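You operate a simulated robot arm through the tools that you are given. There is no shell and no other tool. Be economical: measure what you need, move in short steps, check, and stop when the job is done.

Carry out the task below with a simulated robot arm. There is one attempt and no reset: what you move stays moved.

TASK
Take the yellow cell and leave it in the yellow bowl. Then take the blue felt pad and put it on the blue plate.
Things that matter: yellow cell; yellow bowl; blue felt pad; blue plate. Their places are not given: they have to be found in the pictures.

It is judged by the outcome, as a careful person would: the job done as asked, and still so three seconds after it is handed in. It fails if anything else is knocked over, pushed out of place, dropped, spilled or broken.

THE ROBOT
A 7-joint arm with a two-finger parallel gripper, fixed in place. Base frame: the origin is at the foot of the arm, x ahead of it, y to its left, z up; the work surface is at about z = 0. Lengths are in cm, angles in rad, forces in N, time in s.
With the tool pointing down near the work surface it reaches from about 24 to 62 cm from the base axis. Its first joint turns from -1.152 to 1.152 rad. Payload 2.6 kg.
Tool frame: the origin (TCP) lies between the finger pads and is the grasp point; the fingertips stand 3 cm ahead of it; z points along the fingers, y is the line along which they close. The gripper opens to 9.4 cm. The fingers are 2.8 cm wide and 1 cm thick; the gripper's body (5 by 9.6 cm) begins 5.5 cm behind the TCP.
Orientation is told as [roll, pitch, yaw] about the base's x, y, z axes, in that order, counted from this pose: with the fingers straight down and closing along the base's y, the tool's x points along the base's -x, its y along +y and its z along -z.

THE INTERFACE
- The arm moves only by the tool servo_tool. Its argument "motion" is a list of rows, each an object (a shift or turn left out is 0, a gripper value left out holds the last) with "slide": the shift along the base's x, y, z in cm, a list of three; "dr": the turn, a rotation vector about the base's x, y, z in rad, a list of three. In form: [{"slide": [x, y, z], "dr": [ax, ay, az]}, ...]. A call has 1 to 8 rows; each row shifts and turns the commanded pose from where the row before left it. "hand" is the finger opening in cm, from 0 to 9.4, set as the call begins (left out, the last holds). A row lasts 0.2 s, in which the tool goes at most 5 cm and 0.15 rad; a call with a longer step from one row to the next is refused whole, and so is a gripper value outside its range. A pose out of reach is approached as far as the arm can. The call stops where the force on the tool passes 40 N (or 10 N more than at its start, if that is more) or the arm is blocked; 0.2 s more then pass. The fingers move at their own pace (about 7.2 cm/s each) and stop on an object; they squeeze with about 27 N. The grip force told is the motor's: it shows also when the fingers shut on nothing. Time passes only in rows, and 0.2 s behind the last, so rows that do not move let the fingers close. It gives the time, the measured TCP pose, the force on the tool (base axes), the opening and the grip force at its end, in the units of the frame above (readings bear some noise), and new pictures: "views" is both (left out), scene, wrist or none.
- Cameras (640 x 400 px; columns grow to the right, rows downward): "scene" is fixed at [1.64, 42.17, 56.26]; the picture's right is [-0.91, -0.42, 0.00], its down [-0.25, 0.54, -0.81] and it looks along [0.34, -0.73, -0.59] (base axes); focal length 320 px, centre (320, 200). "wrist" rides on the gripper at [-3.7, 0, -5.8] in the tool frame; the picture's right is [0.00, -1.00, 0.00], its down [0.97, 0.00, -0.24] and it looks along [0.24, 0.00, 0.97] (tool axes); focal length 218 px, centre (320, 200).
- probe_pixels(camera, pixels): for up to 12 pixels [column, row] of the newest picture of that camera ("zoom" is the newest enlarged one), the place [x, y, z] in the base frame of the surface seen there, good to about 0.2 cm. No time passes.
- enlarge(camera, box): a new picture of the part [left, top, right, bottom] of that camera's present view, enlarged. No time passes.
- finish_job(): hands the job in; it is judged then, once.

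Work in short steps. Measure before you move; look again where a grasp or a placing could have gone wrong, and mend it. You have 80 turns and 120 pictures in all, the two below and enlarged ones among them. Open the gripper and draw the arm clear of the work before you hand the job in, unless the task says otherwise; then end with one line.

The tools are called after ">>>" as name(argument=value, ...) on one line, values as JSON. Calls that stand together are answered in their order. servo_tool: Moves the arm, as the interface text tells. Its arguments: {"type":"object","properties":{"motion":{"type":"array","items":{"type":"object","properties":{"slide":{"type":"array","items":{"type":"number"}},"dr":{"type":"array","items":{"type":"number"}}}}},"hand":{"type":"number"},"views":{"type":"string","enum":["both","scene","wrist","none"]}},"required":["motion"]} The other tools are called the same way: probe_pixels (camera, pixels) gives the place of the surface under pixels of a picture; enlarge (camera, box) takes an enlarged picture of a part of a camera's view; finish_job () hands the job in.

At the start:

```text
t: 0.0
tcp_pos: [33.39, -26.52, 32.52]
orientation: [0.0, 0.0, -0.001]
wrist_force: [-0.8, 0.7, -0.2]
opening: 9.4
grasp_force: 0.0
```

scene: 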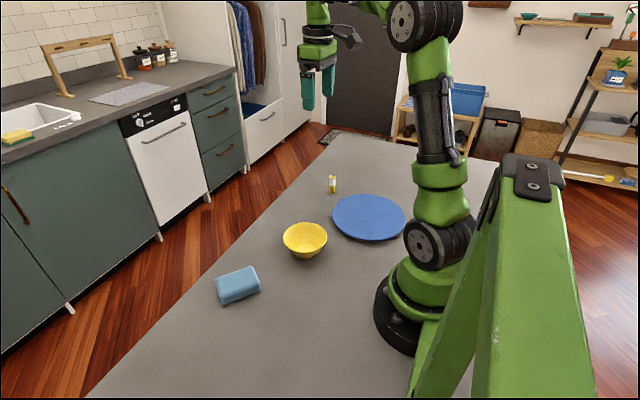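
wrist: 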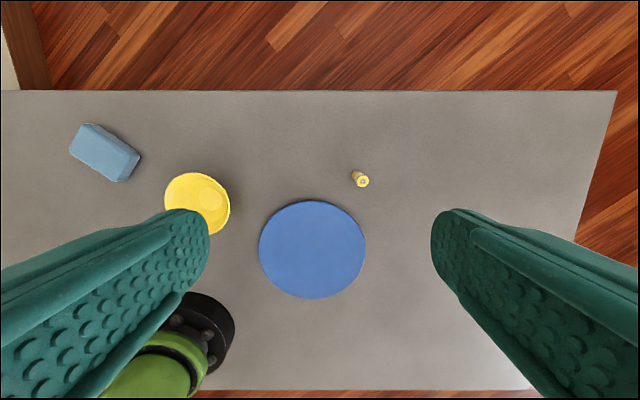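

The yellow cell appears near scene (333,184), the bowl near (305,240), the plate near (369,217) and the pad near (238,285). I'll enlarge the view and probe these points.

>>> enlarge(camera="scene", box=[200, 160, 420, 310])

>>> probe_pixels(camera="wrist", pixels=[[362, 181], [356, 174], [312, 250], [260, 250], [365, 250], [208, 192], [166, 195], [229, 200], [100, 148], [120, 168], [72, 150], [135, 160]])

>>> probe_pixels(camera="scene", pixels=[[333, 179], [333, 184], [333, 191], [305, 240], [284, 238], [327, 238], [305, 258], [215, 279], [252, 267], [260, 285], [221, 298], [238, 280]])

```text
2.67 times, centred on (310, 235) of scene
```

zoom: 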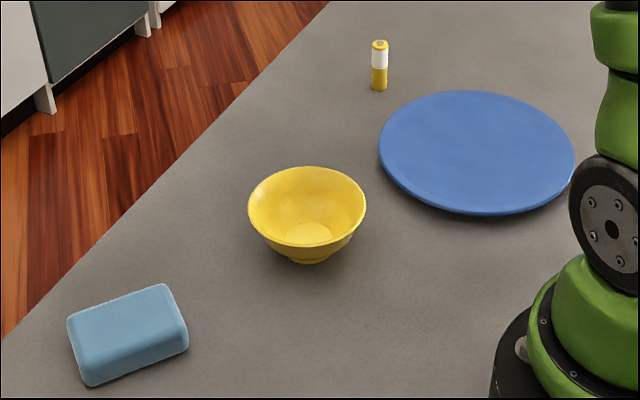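

```text
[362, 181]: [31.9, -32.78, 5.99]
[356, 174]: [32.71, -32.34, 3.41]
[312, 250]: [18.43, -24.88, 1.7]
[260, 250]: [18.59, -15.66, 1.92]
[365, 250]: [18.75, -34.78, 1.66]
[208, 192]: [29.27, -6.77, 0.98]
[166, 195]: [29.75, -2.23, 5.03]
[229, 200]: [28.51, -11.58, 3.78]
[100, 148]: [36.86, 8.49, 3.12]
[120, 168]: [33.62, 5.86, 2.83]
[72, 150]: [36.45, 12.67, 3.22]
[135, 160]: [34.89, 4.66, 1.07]
```

```text
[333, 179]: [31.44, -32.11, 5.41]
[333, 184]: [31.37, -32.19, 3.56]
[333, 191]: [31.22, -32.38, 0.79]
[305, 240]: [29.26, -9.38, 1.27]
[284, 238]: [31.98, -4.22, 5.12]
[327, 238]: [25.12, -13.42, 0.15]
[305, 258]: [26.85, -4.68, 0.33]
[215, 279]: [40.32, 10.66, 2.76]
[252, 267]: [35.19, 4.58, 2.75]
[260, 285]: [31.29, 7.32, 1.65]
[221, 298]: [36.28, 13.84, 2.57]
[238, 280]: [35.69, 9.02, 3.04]
```

The cell stands upright at about (31.8, -32.8), with its top at about z=6. I'll move above it first.

>>> servo_tool(motion=[{"slide": [-0.4, -1.6, -4]}, {"slide": [-0.4, -1.6, -4]}, {"slide": [-0.4, -1.6, -4]}, {"slide": [-0.4, -1.5, -4]}, {"slide": [0, 0, -3.5]}, {"slide": [0, 0, 0]}], hand=6)

```text
t: 1.4
tcp_pos: [31.72, -33.02, 12.98]
orientation: [0.0, -0.001, 0.001]
wrist_force: [-0.2, 0.5, 0.3]
opening: 6.0
grasp_force: 0.0
```

scene: 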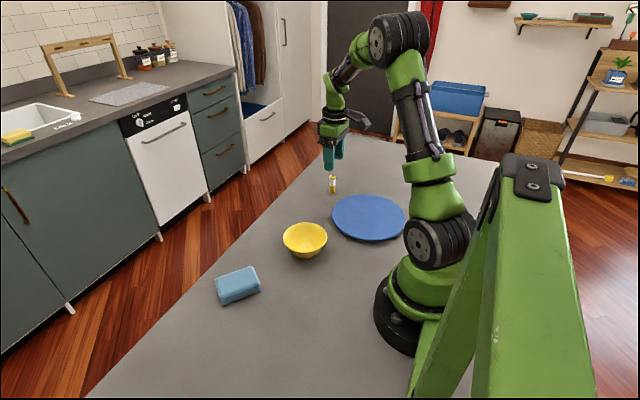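
wrist: 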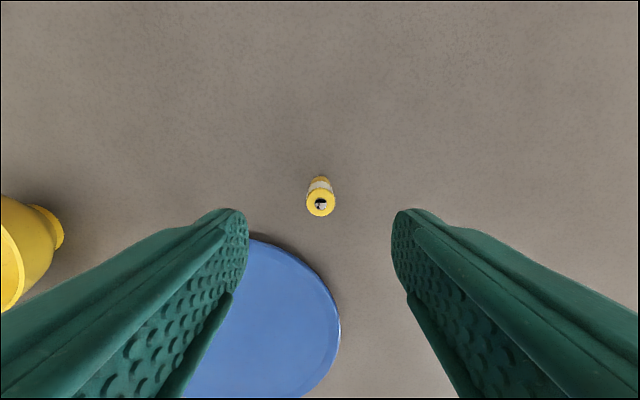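

>>> probe_pixels(camera="wrist", pixels=[[321, 204], [310, 204], [333, 204], [321, 213]])

```text
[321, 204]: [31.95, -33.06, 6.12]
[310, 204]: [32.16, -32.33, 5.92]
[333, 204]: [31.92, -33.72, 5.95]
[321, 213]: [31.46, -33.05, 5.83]
```

The cell's top is at (31.95, -33.05, 6), so I'm aligned with it. Next I descend to z≈5.2.

>>> servo_tool(motion=[{"slide": [0.2, 0, -3]}, {"slide": [0, 0, -2.8]}, {"slide": [0, 0, -2]}, {}])

>>> servo_tool(motion=[{}, {}, {}, {}], hand=0)

```text
t: 2.4
tcp_pos: [31.95, -32.83, 5.18]
orientation: [0.001, -0.001, 0.001]
wrist_force: [-0.4, 0.5, 0.3]
opening: 6.0
grasp_force: 0.1
```

scene: 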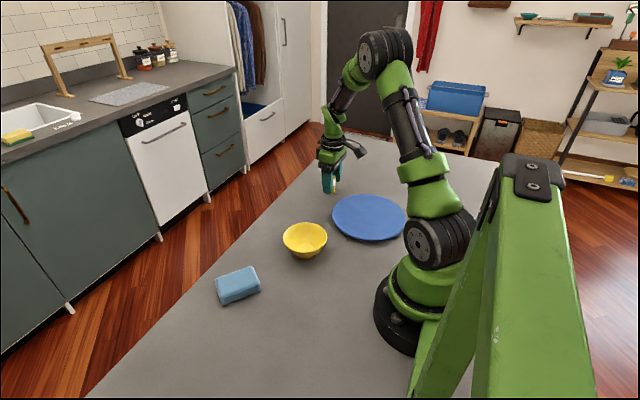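
wrist: 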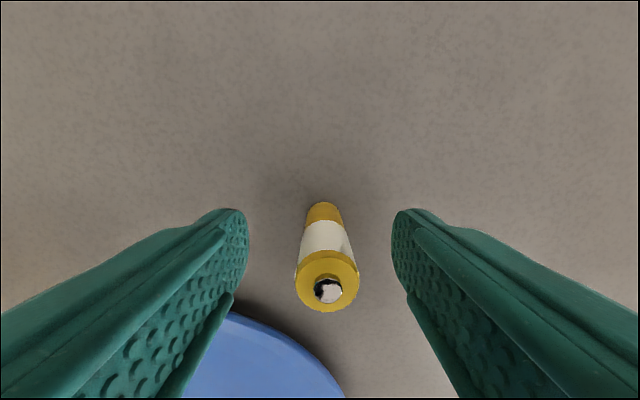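

```text
t: 3.4
tcp_pos: [31.91, -32.82, 5.32]
orientation: [-0.001, -0.001, -0.001]
wrist_force: [0.9, 0.3, 0.3]
opening: 1.64
grasp_force: 26.5
```

scene: 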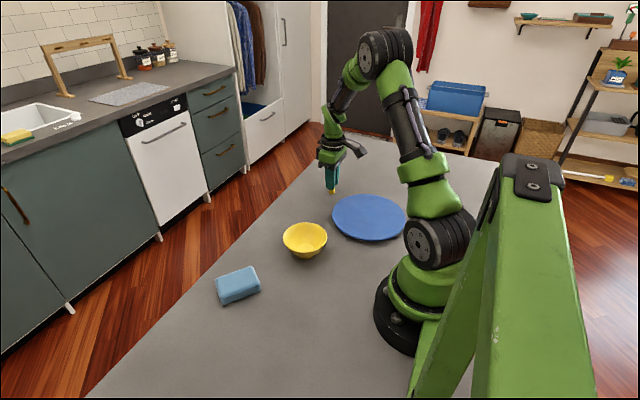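
wrist: 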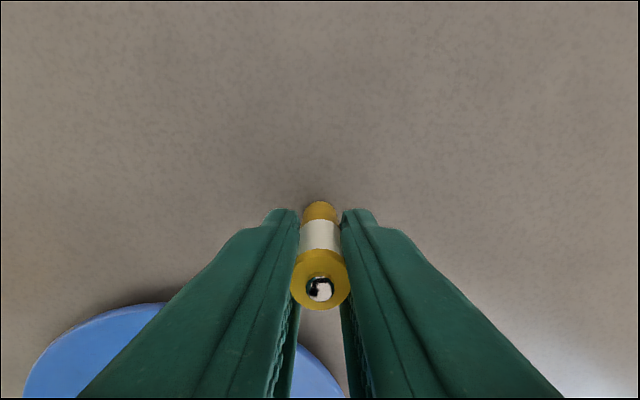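

The cell is gripped at an opening of 1.64. I'll lift it and carry it to above the bowl at about (29, -7).

>>> servo_tool(motion=[{"slide": [0, 0, 4]}, {"slide": [0, 0, 5]}, {"slide": [-0.5, 4.3, 0.8]}, {"slide": [-0.5, 4.3, 0]}, {"slide": [-0.5, 4.3, 0]}, {"slide": [-0.5, 4.3, 0]}, {"slide": [-0.5, 4.3, 0]}, {"slide": [-0.4, 4.3, 0]}])

>>> probe_pixels(camera="wrist", pixels=[[320, 204]])

```text
t: 5.2
tcp_pos: [29.19, -7.07, 15.21]
orientation: [0.0, -0.002, 0.001]
wrist_force: [0.3, 0.2, 0.2]
opening: 1.63
grasp_force: 27.3
```

scene: 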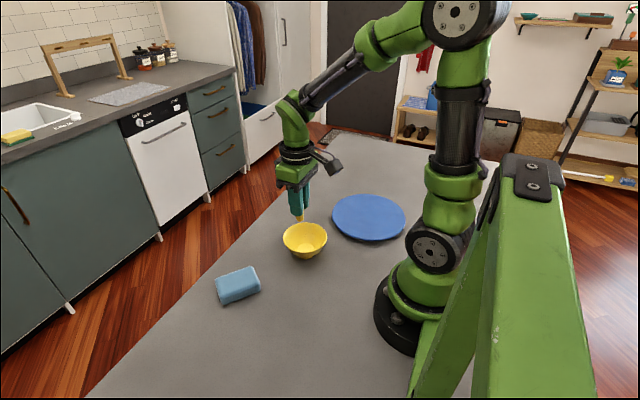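
wrist: 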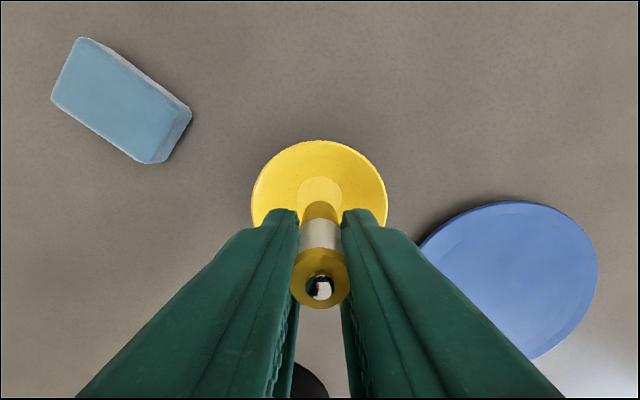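

```text
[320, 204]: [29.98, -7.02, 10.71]
```

>>> probe_pixels(camera="wrist", pixels=[[320, 141], [253, 200], [386, 200], [320, 178], [299, 192], [341, 192], [320, 190]])

>>> probe_pixels(camera="scene", pixels=[[285, 239], [325, 237], [305, 252], [306, 247]])

```text
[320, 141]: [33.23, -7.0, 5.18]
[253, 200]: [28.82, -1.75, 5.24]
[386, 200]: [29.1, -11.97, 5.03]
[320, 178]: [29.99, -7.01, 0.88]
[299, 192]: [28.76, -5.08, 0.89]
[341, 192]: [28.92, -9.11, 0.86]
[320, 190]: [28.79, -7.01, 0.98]
```

```text
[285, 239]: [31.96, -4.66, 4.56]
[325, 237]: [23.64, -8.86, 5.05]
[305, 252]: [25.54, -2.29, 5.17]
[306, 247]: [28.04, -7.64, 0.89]
```

The bowl is centred at about (28.1, -7.0), with its floor at z=0.9. I'll align over it and lower the cell until its base is nearly on the floor.

>>> servo_tool(motion=[{"slide": [-1.1, 0.1, -1]}, {"slide": [0, 0, -3]}, {"slide": [0, 0, -2.5]}, {"slide": [0, 0, -1.5]}, {"slide": [0, 0, -0.7]}, {}])

```text
t: 6.6
tcp_pos: [27.95, -6.95, 6.3]
orientation: [-0.001, -0.001, 0.001]
wrist_force: [-0.1, 0.6, -0.7]
opening: 1.61
grasp_force: 27.3
```

scene: 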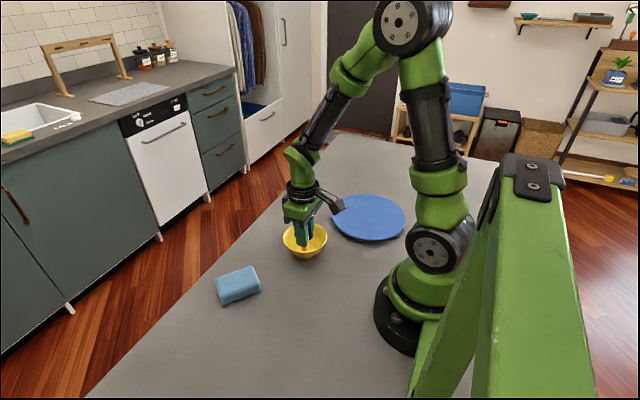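
wrist: 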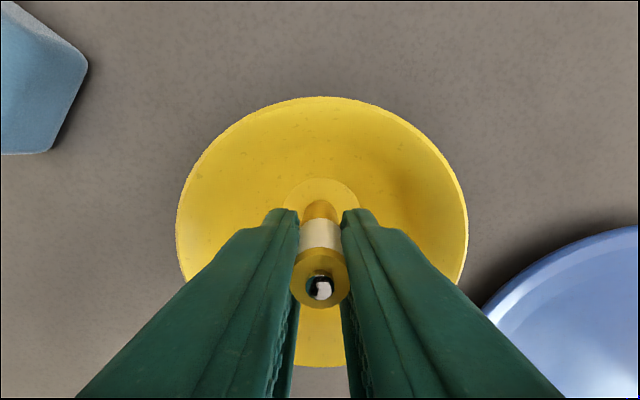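

The cell is centred and almost touching the bowl's floor. I'll open a little, then rise straight up.

>>> servo_tool(motion=[{}, {}, {"slide": [0, 0, 2]}, {"slide": [0, 0, 3]}, {"slide": [0, 0, 4]}, {"slide": [0, 0, 4]}, {}], hand=3.4)

```text
t: 8.2
tcp_pos: [28.28, -7.08, 19.26]
orientation: [-0.002, -0.001, 0.002]
wrist_force: [-0.3, -1.1, 0.3]
opening: 3.41
grasp_force: 0.1
```

scene: 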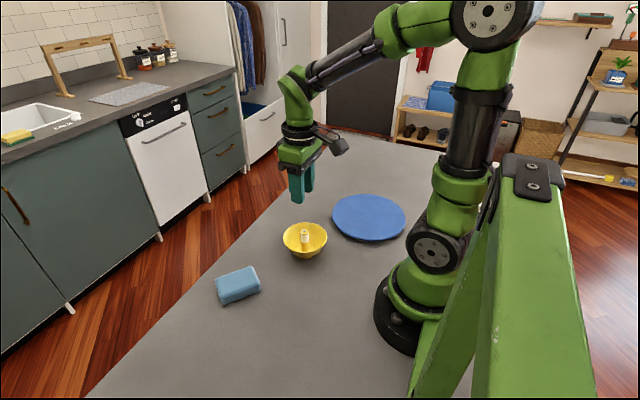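
wrist: 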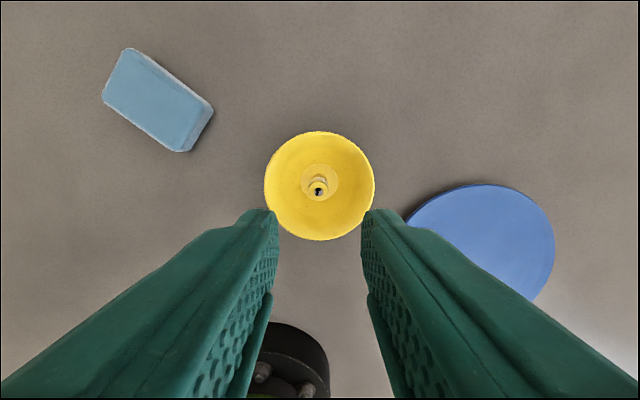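

The cell stands in the bowl. Next I'll measure the pad's top corners.

>>> enlarge(camera="wrist", box=[80, 30, 240, 170])

>>> probe_pixels(camera="wrist", pixels=[[128, 51], [104, 96], [176, 149], [205, 102], [155, 100], [190, 126], [116, 73], [140, 122], [166, 76], [212, 108]])

```text
2.86 times, centred on (160, 100) of wrist
```

zoom: 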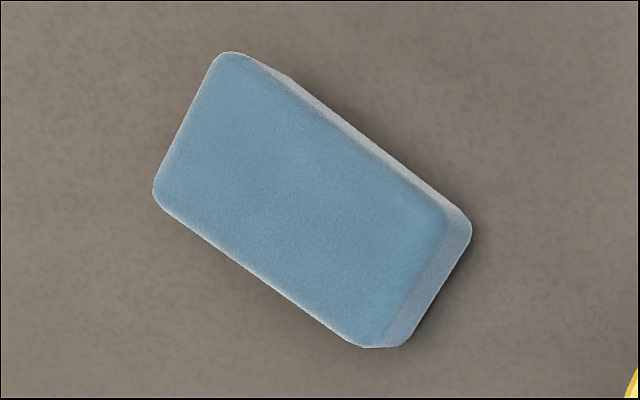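

```text
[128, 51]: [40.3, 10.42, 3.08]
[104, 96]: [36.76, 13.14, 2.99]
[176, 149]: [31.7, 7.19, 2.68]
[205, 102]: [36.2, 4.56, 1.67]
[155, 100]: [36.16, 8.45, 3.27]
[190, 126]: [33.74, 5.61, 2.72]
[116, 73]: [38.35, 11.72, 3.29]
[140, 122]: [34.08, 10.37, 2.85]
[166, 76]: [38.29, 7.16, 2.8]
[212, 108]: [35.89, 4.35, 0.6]
```

The pad is centred at about (36.1, 8.7), roughly 5.3 x 8 x 3.2, with its short axis along (-0.8, 0.6). I'll turn by +0.925 and move above it.

>>> servo_tool(motion=[{"slide": [1.12, 2.25, 0], "dr": [0, 0, 0.132]}, {"slide": [1.12, 2.25, -0.8], "dr": [0, 0, 0.132]}, {"slide": [1.12, 2.25, -0.8], "dr": [0, 0, 0.132]}, {"slide": [1.12, 2.25, -0.8], "dr": [0, 0, 0.132]}, {"slide": [1.12, 2.25, -1], "dr": [0, 0, 0.132]}, {"slide": [1.12, 2.25, -1], "dr": [0, 0, 0.132]}, {"slide": [1.12, 2.25, -1], "dr": [0, 0, 0.132]}, {}], hand=8.6)

```text
t: 10.0
tcp_pos: [35.94, 9.04, 13.98]
orientation: [0.0, 0.001, 0.926]
wrist_force: [-0.3, 1.3, 0.0]
opening: 8.61
grasp_force: 0.0
```

scene: 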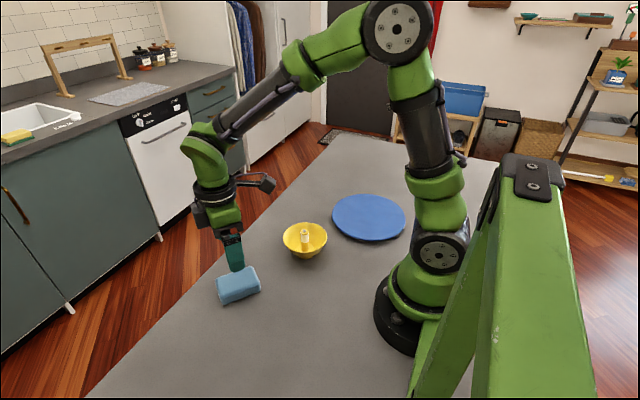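
wrist: 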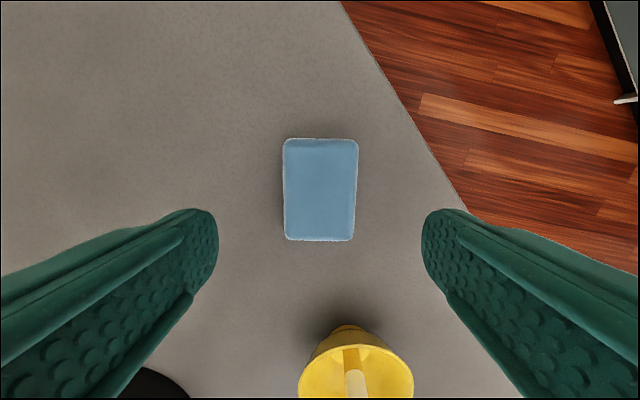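

>>> probe_pixels(camera="wrist", pixels=[[286, 185], [356, 185], [320, 142], [320, 236], [320, 188]])

```text
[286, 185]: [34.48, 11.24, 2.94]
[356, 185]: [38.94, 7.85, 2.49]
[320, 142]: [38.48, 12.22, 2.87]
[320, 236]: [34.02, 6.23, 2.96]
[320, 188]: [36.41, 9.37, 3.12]
```

>>> servo_tool(motion=[{"slide": [0.45, 0.25, -3]}, {"slide": [0, 0, -3]}, {"slide": [0, 0, -2.5]}, {"slide": [0, 0, -1.8]}, {}], views="wrist")

>>> servo_tool(motion=[{}, {}, {}, {}], hand=0)

```text
t: 11.2
tcp_pos: [36.39, 9.2, 3.72]
orientation: [0.0, 0.0, 0.923]
wrist_force: [-0.1, -0.5, 0.1]
opening: 8.6
grasp_force: 0.1
```

wrist: 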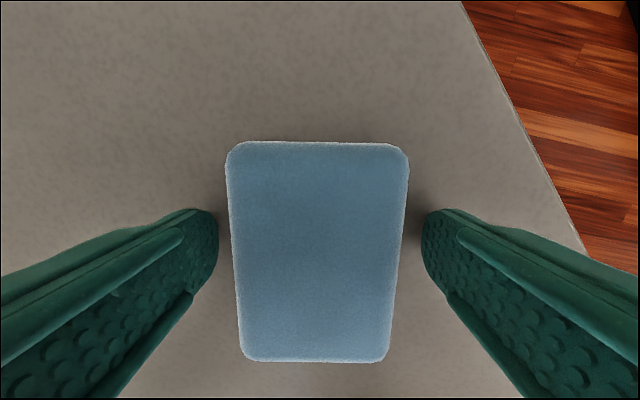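

```text
t: 12.2
tcp_pos: [36.44, 9.22, 3.67]
orientation: [0.001, 0.0, 0.923]
wrist_force: [1.1, 0.0, 0.2]
opening: 5.91
grasp_force: 27.0
```

scene: 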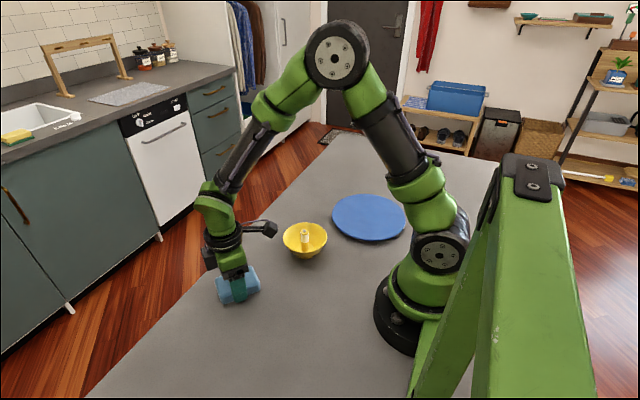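
wrist: 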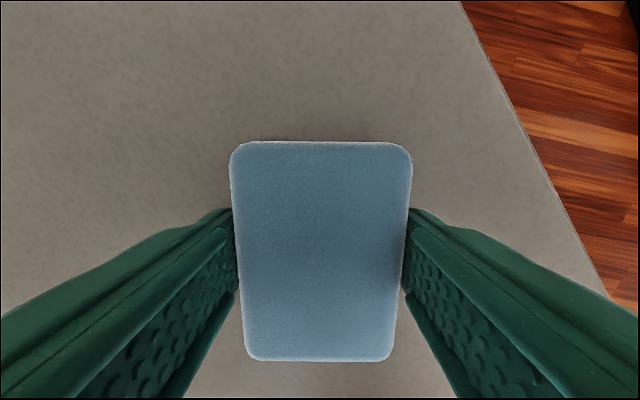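

The pad is gripped at an opening of 5.91. I'll lift it well clear and carry it towards the plate, turning the wrist back as I go.

>>> servo_tool(motion=[{"slide": [0, 0, 4]}, {"slide": [0, 0, 4.5]}, {"slide": [0, 0, 4.5]}, {"slide": [-1.8, -3.4, 0], "dr": [0, 0, -0.1]}, {"slide": [-1.8, -3.4, 0], "dr": [0, 0, -0.1]}, {"slide": [-1.8, -3.4, 0], "dr": [0, 0, -0.1]}], views="none")

>>> servo_tool(motion=[{"slide": [-1.8, -3.5, 0], "dr": [0, 0, -0.1]}, {"slide": [-1.8, -3.5, 0], "dr": [0, 0, -0.1]}, {"slide": [-1.8, -3.5, 0], "dr": [0, 0, -0.1]}, {"slide": [-1.8, -3.5, 0], "dr": [0, 0, -0.1]}, {"slide": [-1.8, -3.5, 0], "dr": [0, 0, -0.1]}, {"slide": [-1.8, -3.5, 0], "dr": [0, 0, -0.12]}, {"slide": [-1.7, -3.3, 0]}, {}])

```text
t: 13.6
tcp_pos: [30.8, -1.12, 16.88]
orientation: [0.001, 0.001, 0.621]
wrist_force: [0.7, -1.2, -0.3]
opening: 5.91
grasp_force: 26.5
```

```text
t: 15.4
tcp_pos: [18.38, -25.51, 16.82]
orientation: [0.0, 0.0, 0.003]
wrist_force: [-0.5, -0.1, 0.0]
opening: 5.91
grasp_force: 27.4
```

scene: 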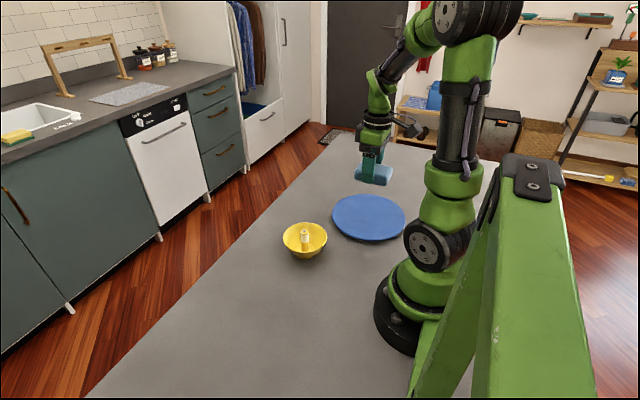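
wrist: 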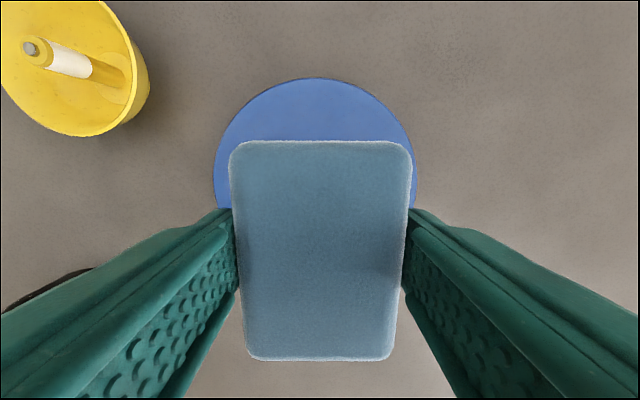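

>>> probe_pixels(camera="wrist", pixels=[[318, 79], [218, 160], [413, 160], [318, 135], [318, 100]])

>>> probe_pixels(camera="scene", pixels=[[334, 218], [404, 218], [369, 239], [369, 197], [369, 218], [369, 228]])

```text
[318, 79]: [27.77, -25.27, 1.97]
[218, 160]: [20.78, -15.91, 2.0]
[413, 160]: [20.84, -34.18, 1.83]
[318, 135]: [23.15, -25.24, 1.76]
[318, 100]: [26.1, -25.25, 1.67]
```

```text
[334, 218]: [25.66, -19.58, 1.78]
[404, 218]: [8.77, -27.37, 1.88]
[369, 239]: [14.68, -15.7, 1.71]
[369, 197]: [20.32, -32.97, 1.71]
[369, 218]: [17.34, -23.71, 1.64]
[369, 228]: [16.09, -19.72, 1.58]
```

The plate is centred at about (18.4, -25.2), with its surface at z≈1.65. I'll lower until the pad meets it, at TCP z≈5.4.

>>> servo_tool(motion=[{"slide": [0, 0.3, -4]}, {"slide": [0, 0, -3.5]}, {"slide": [0, 0, -2.3]}, {"slide": [0, 0, -1.0]}, {"slide": [0, 0, -0.5]}, {}])

```text
t: 16.8
tcp_pos: [18.45, -25.06, 5.52]
orientation: [0.0, 0.0, 0.005]
wrist_force: [0.0, -0.1, 0.3]
opening: 5.89
grasp_force: 26.8
```

scene: 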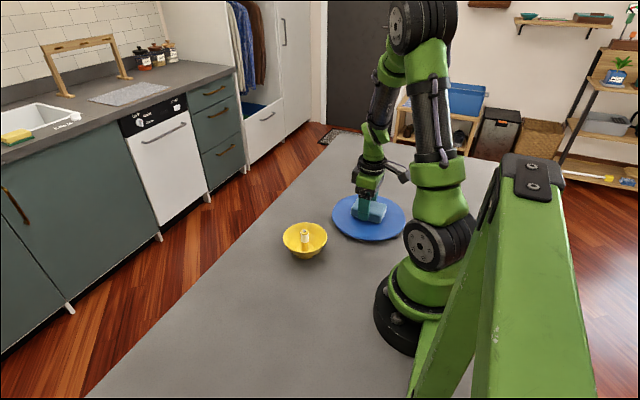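
wrist: 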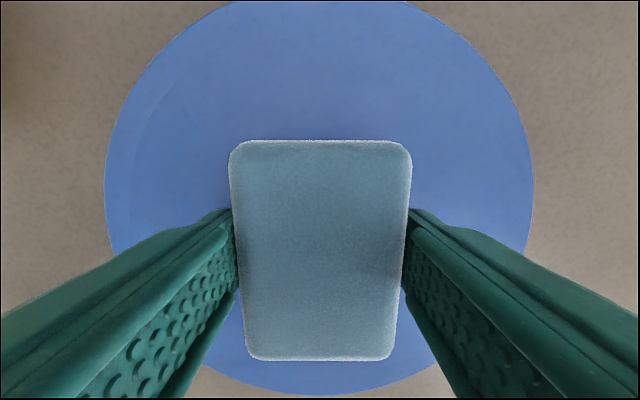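

The pad is centred over the plate and within about a millimetre of it. I'll release it, rise straight up and draw clear.

>>> servo_tool(motion=[{"slide": [0, 0, -0.1]}, {}, {}, {"slide": [0, 0, 3]}, {"slide": [0, 0, 4.5]}, {"slide": [0, 0, 4.5]}, {"slide": [1.5, 0, 4.5]}, {"slide": [2, 0, 4]}], hand=8.6)

>>> enlarge(camera="scene", box=[260, 160, 420, 270])

```text
t: 18.6
tcp_pos: [22.07, -25.2, 26.0]
orientation: [-0.001, 0.0, 0.005]
wrist_force: [-0.2, -0.1, -0.3]
opening: 8.6
grasp_force: 0.1
```

scene: 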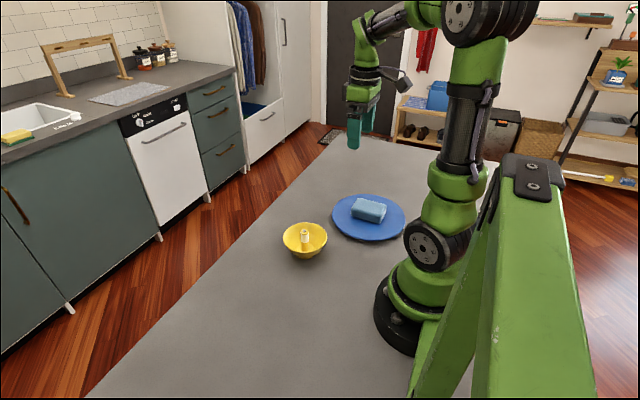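
wrist: 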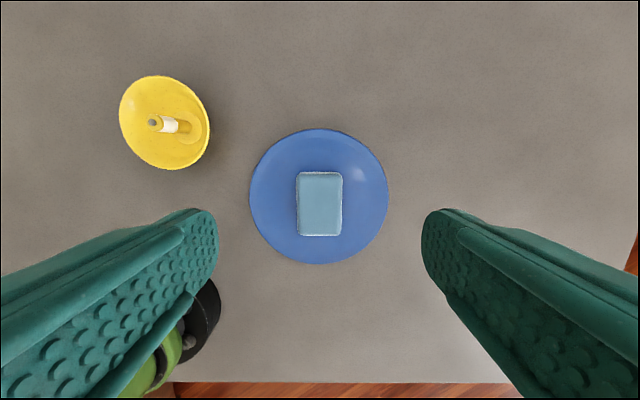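

```text
3.64 times, centred on (340, 215) of scene
```

zoom: 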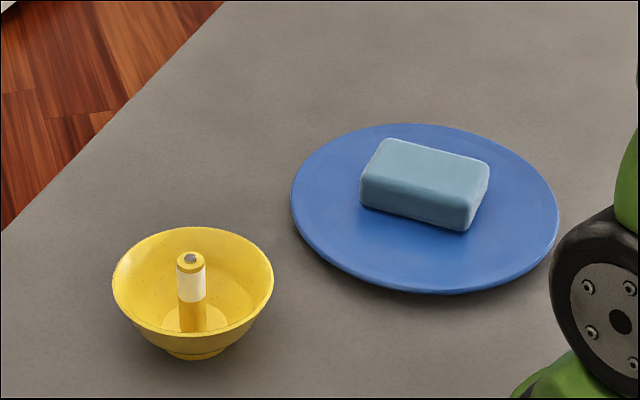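

The cell stands in the bowl, the pad rests on the plate, and the arm is clear with the gripper open.

>>> finish_job()

```text
The job is handed in.
```

The yellow cell is standing in the yellow bowl and the blue felt pad is on the blue plate; nothing else was moved, and the job is handed in.
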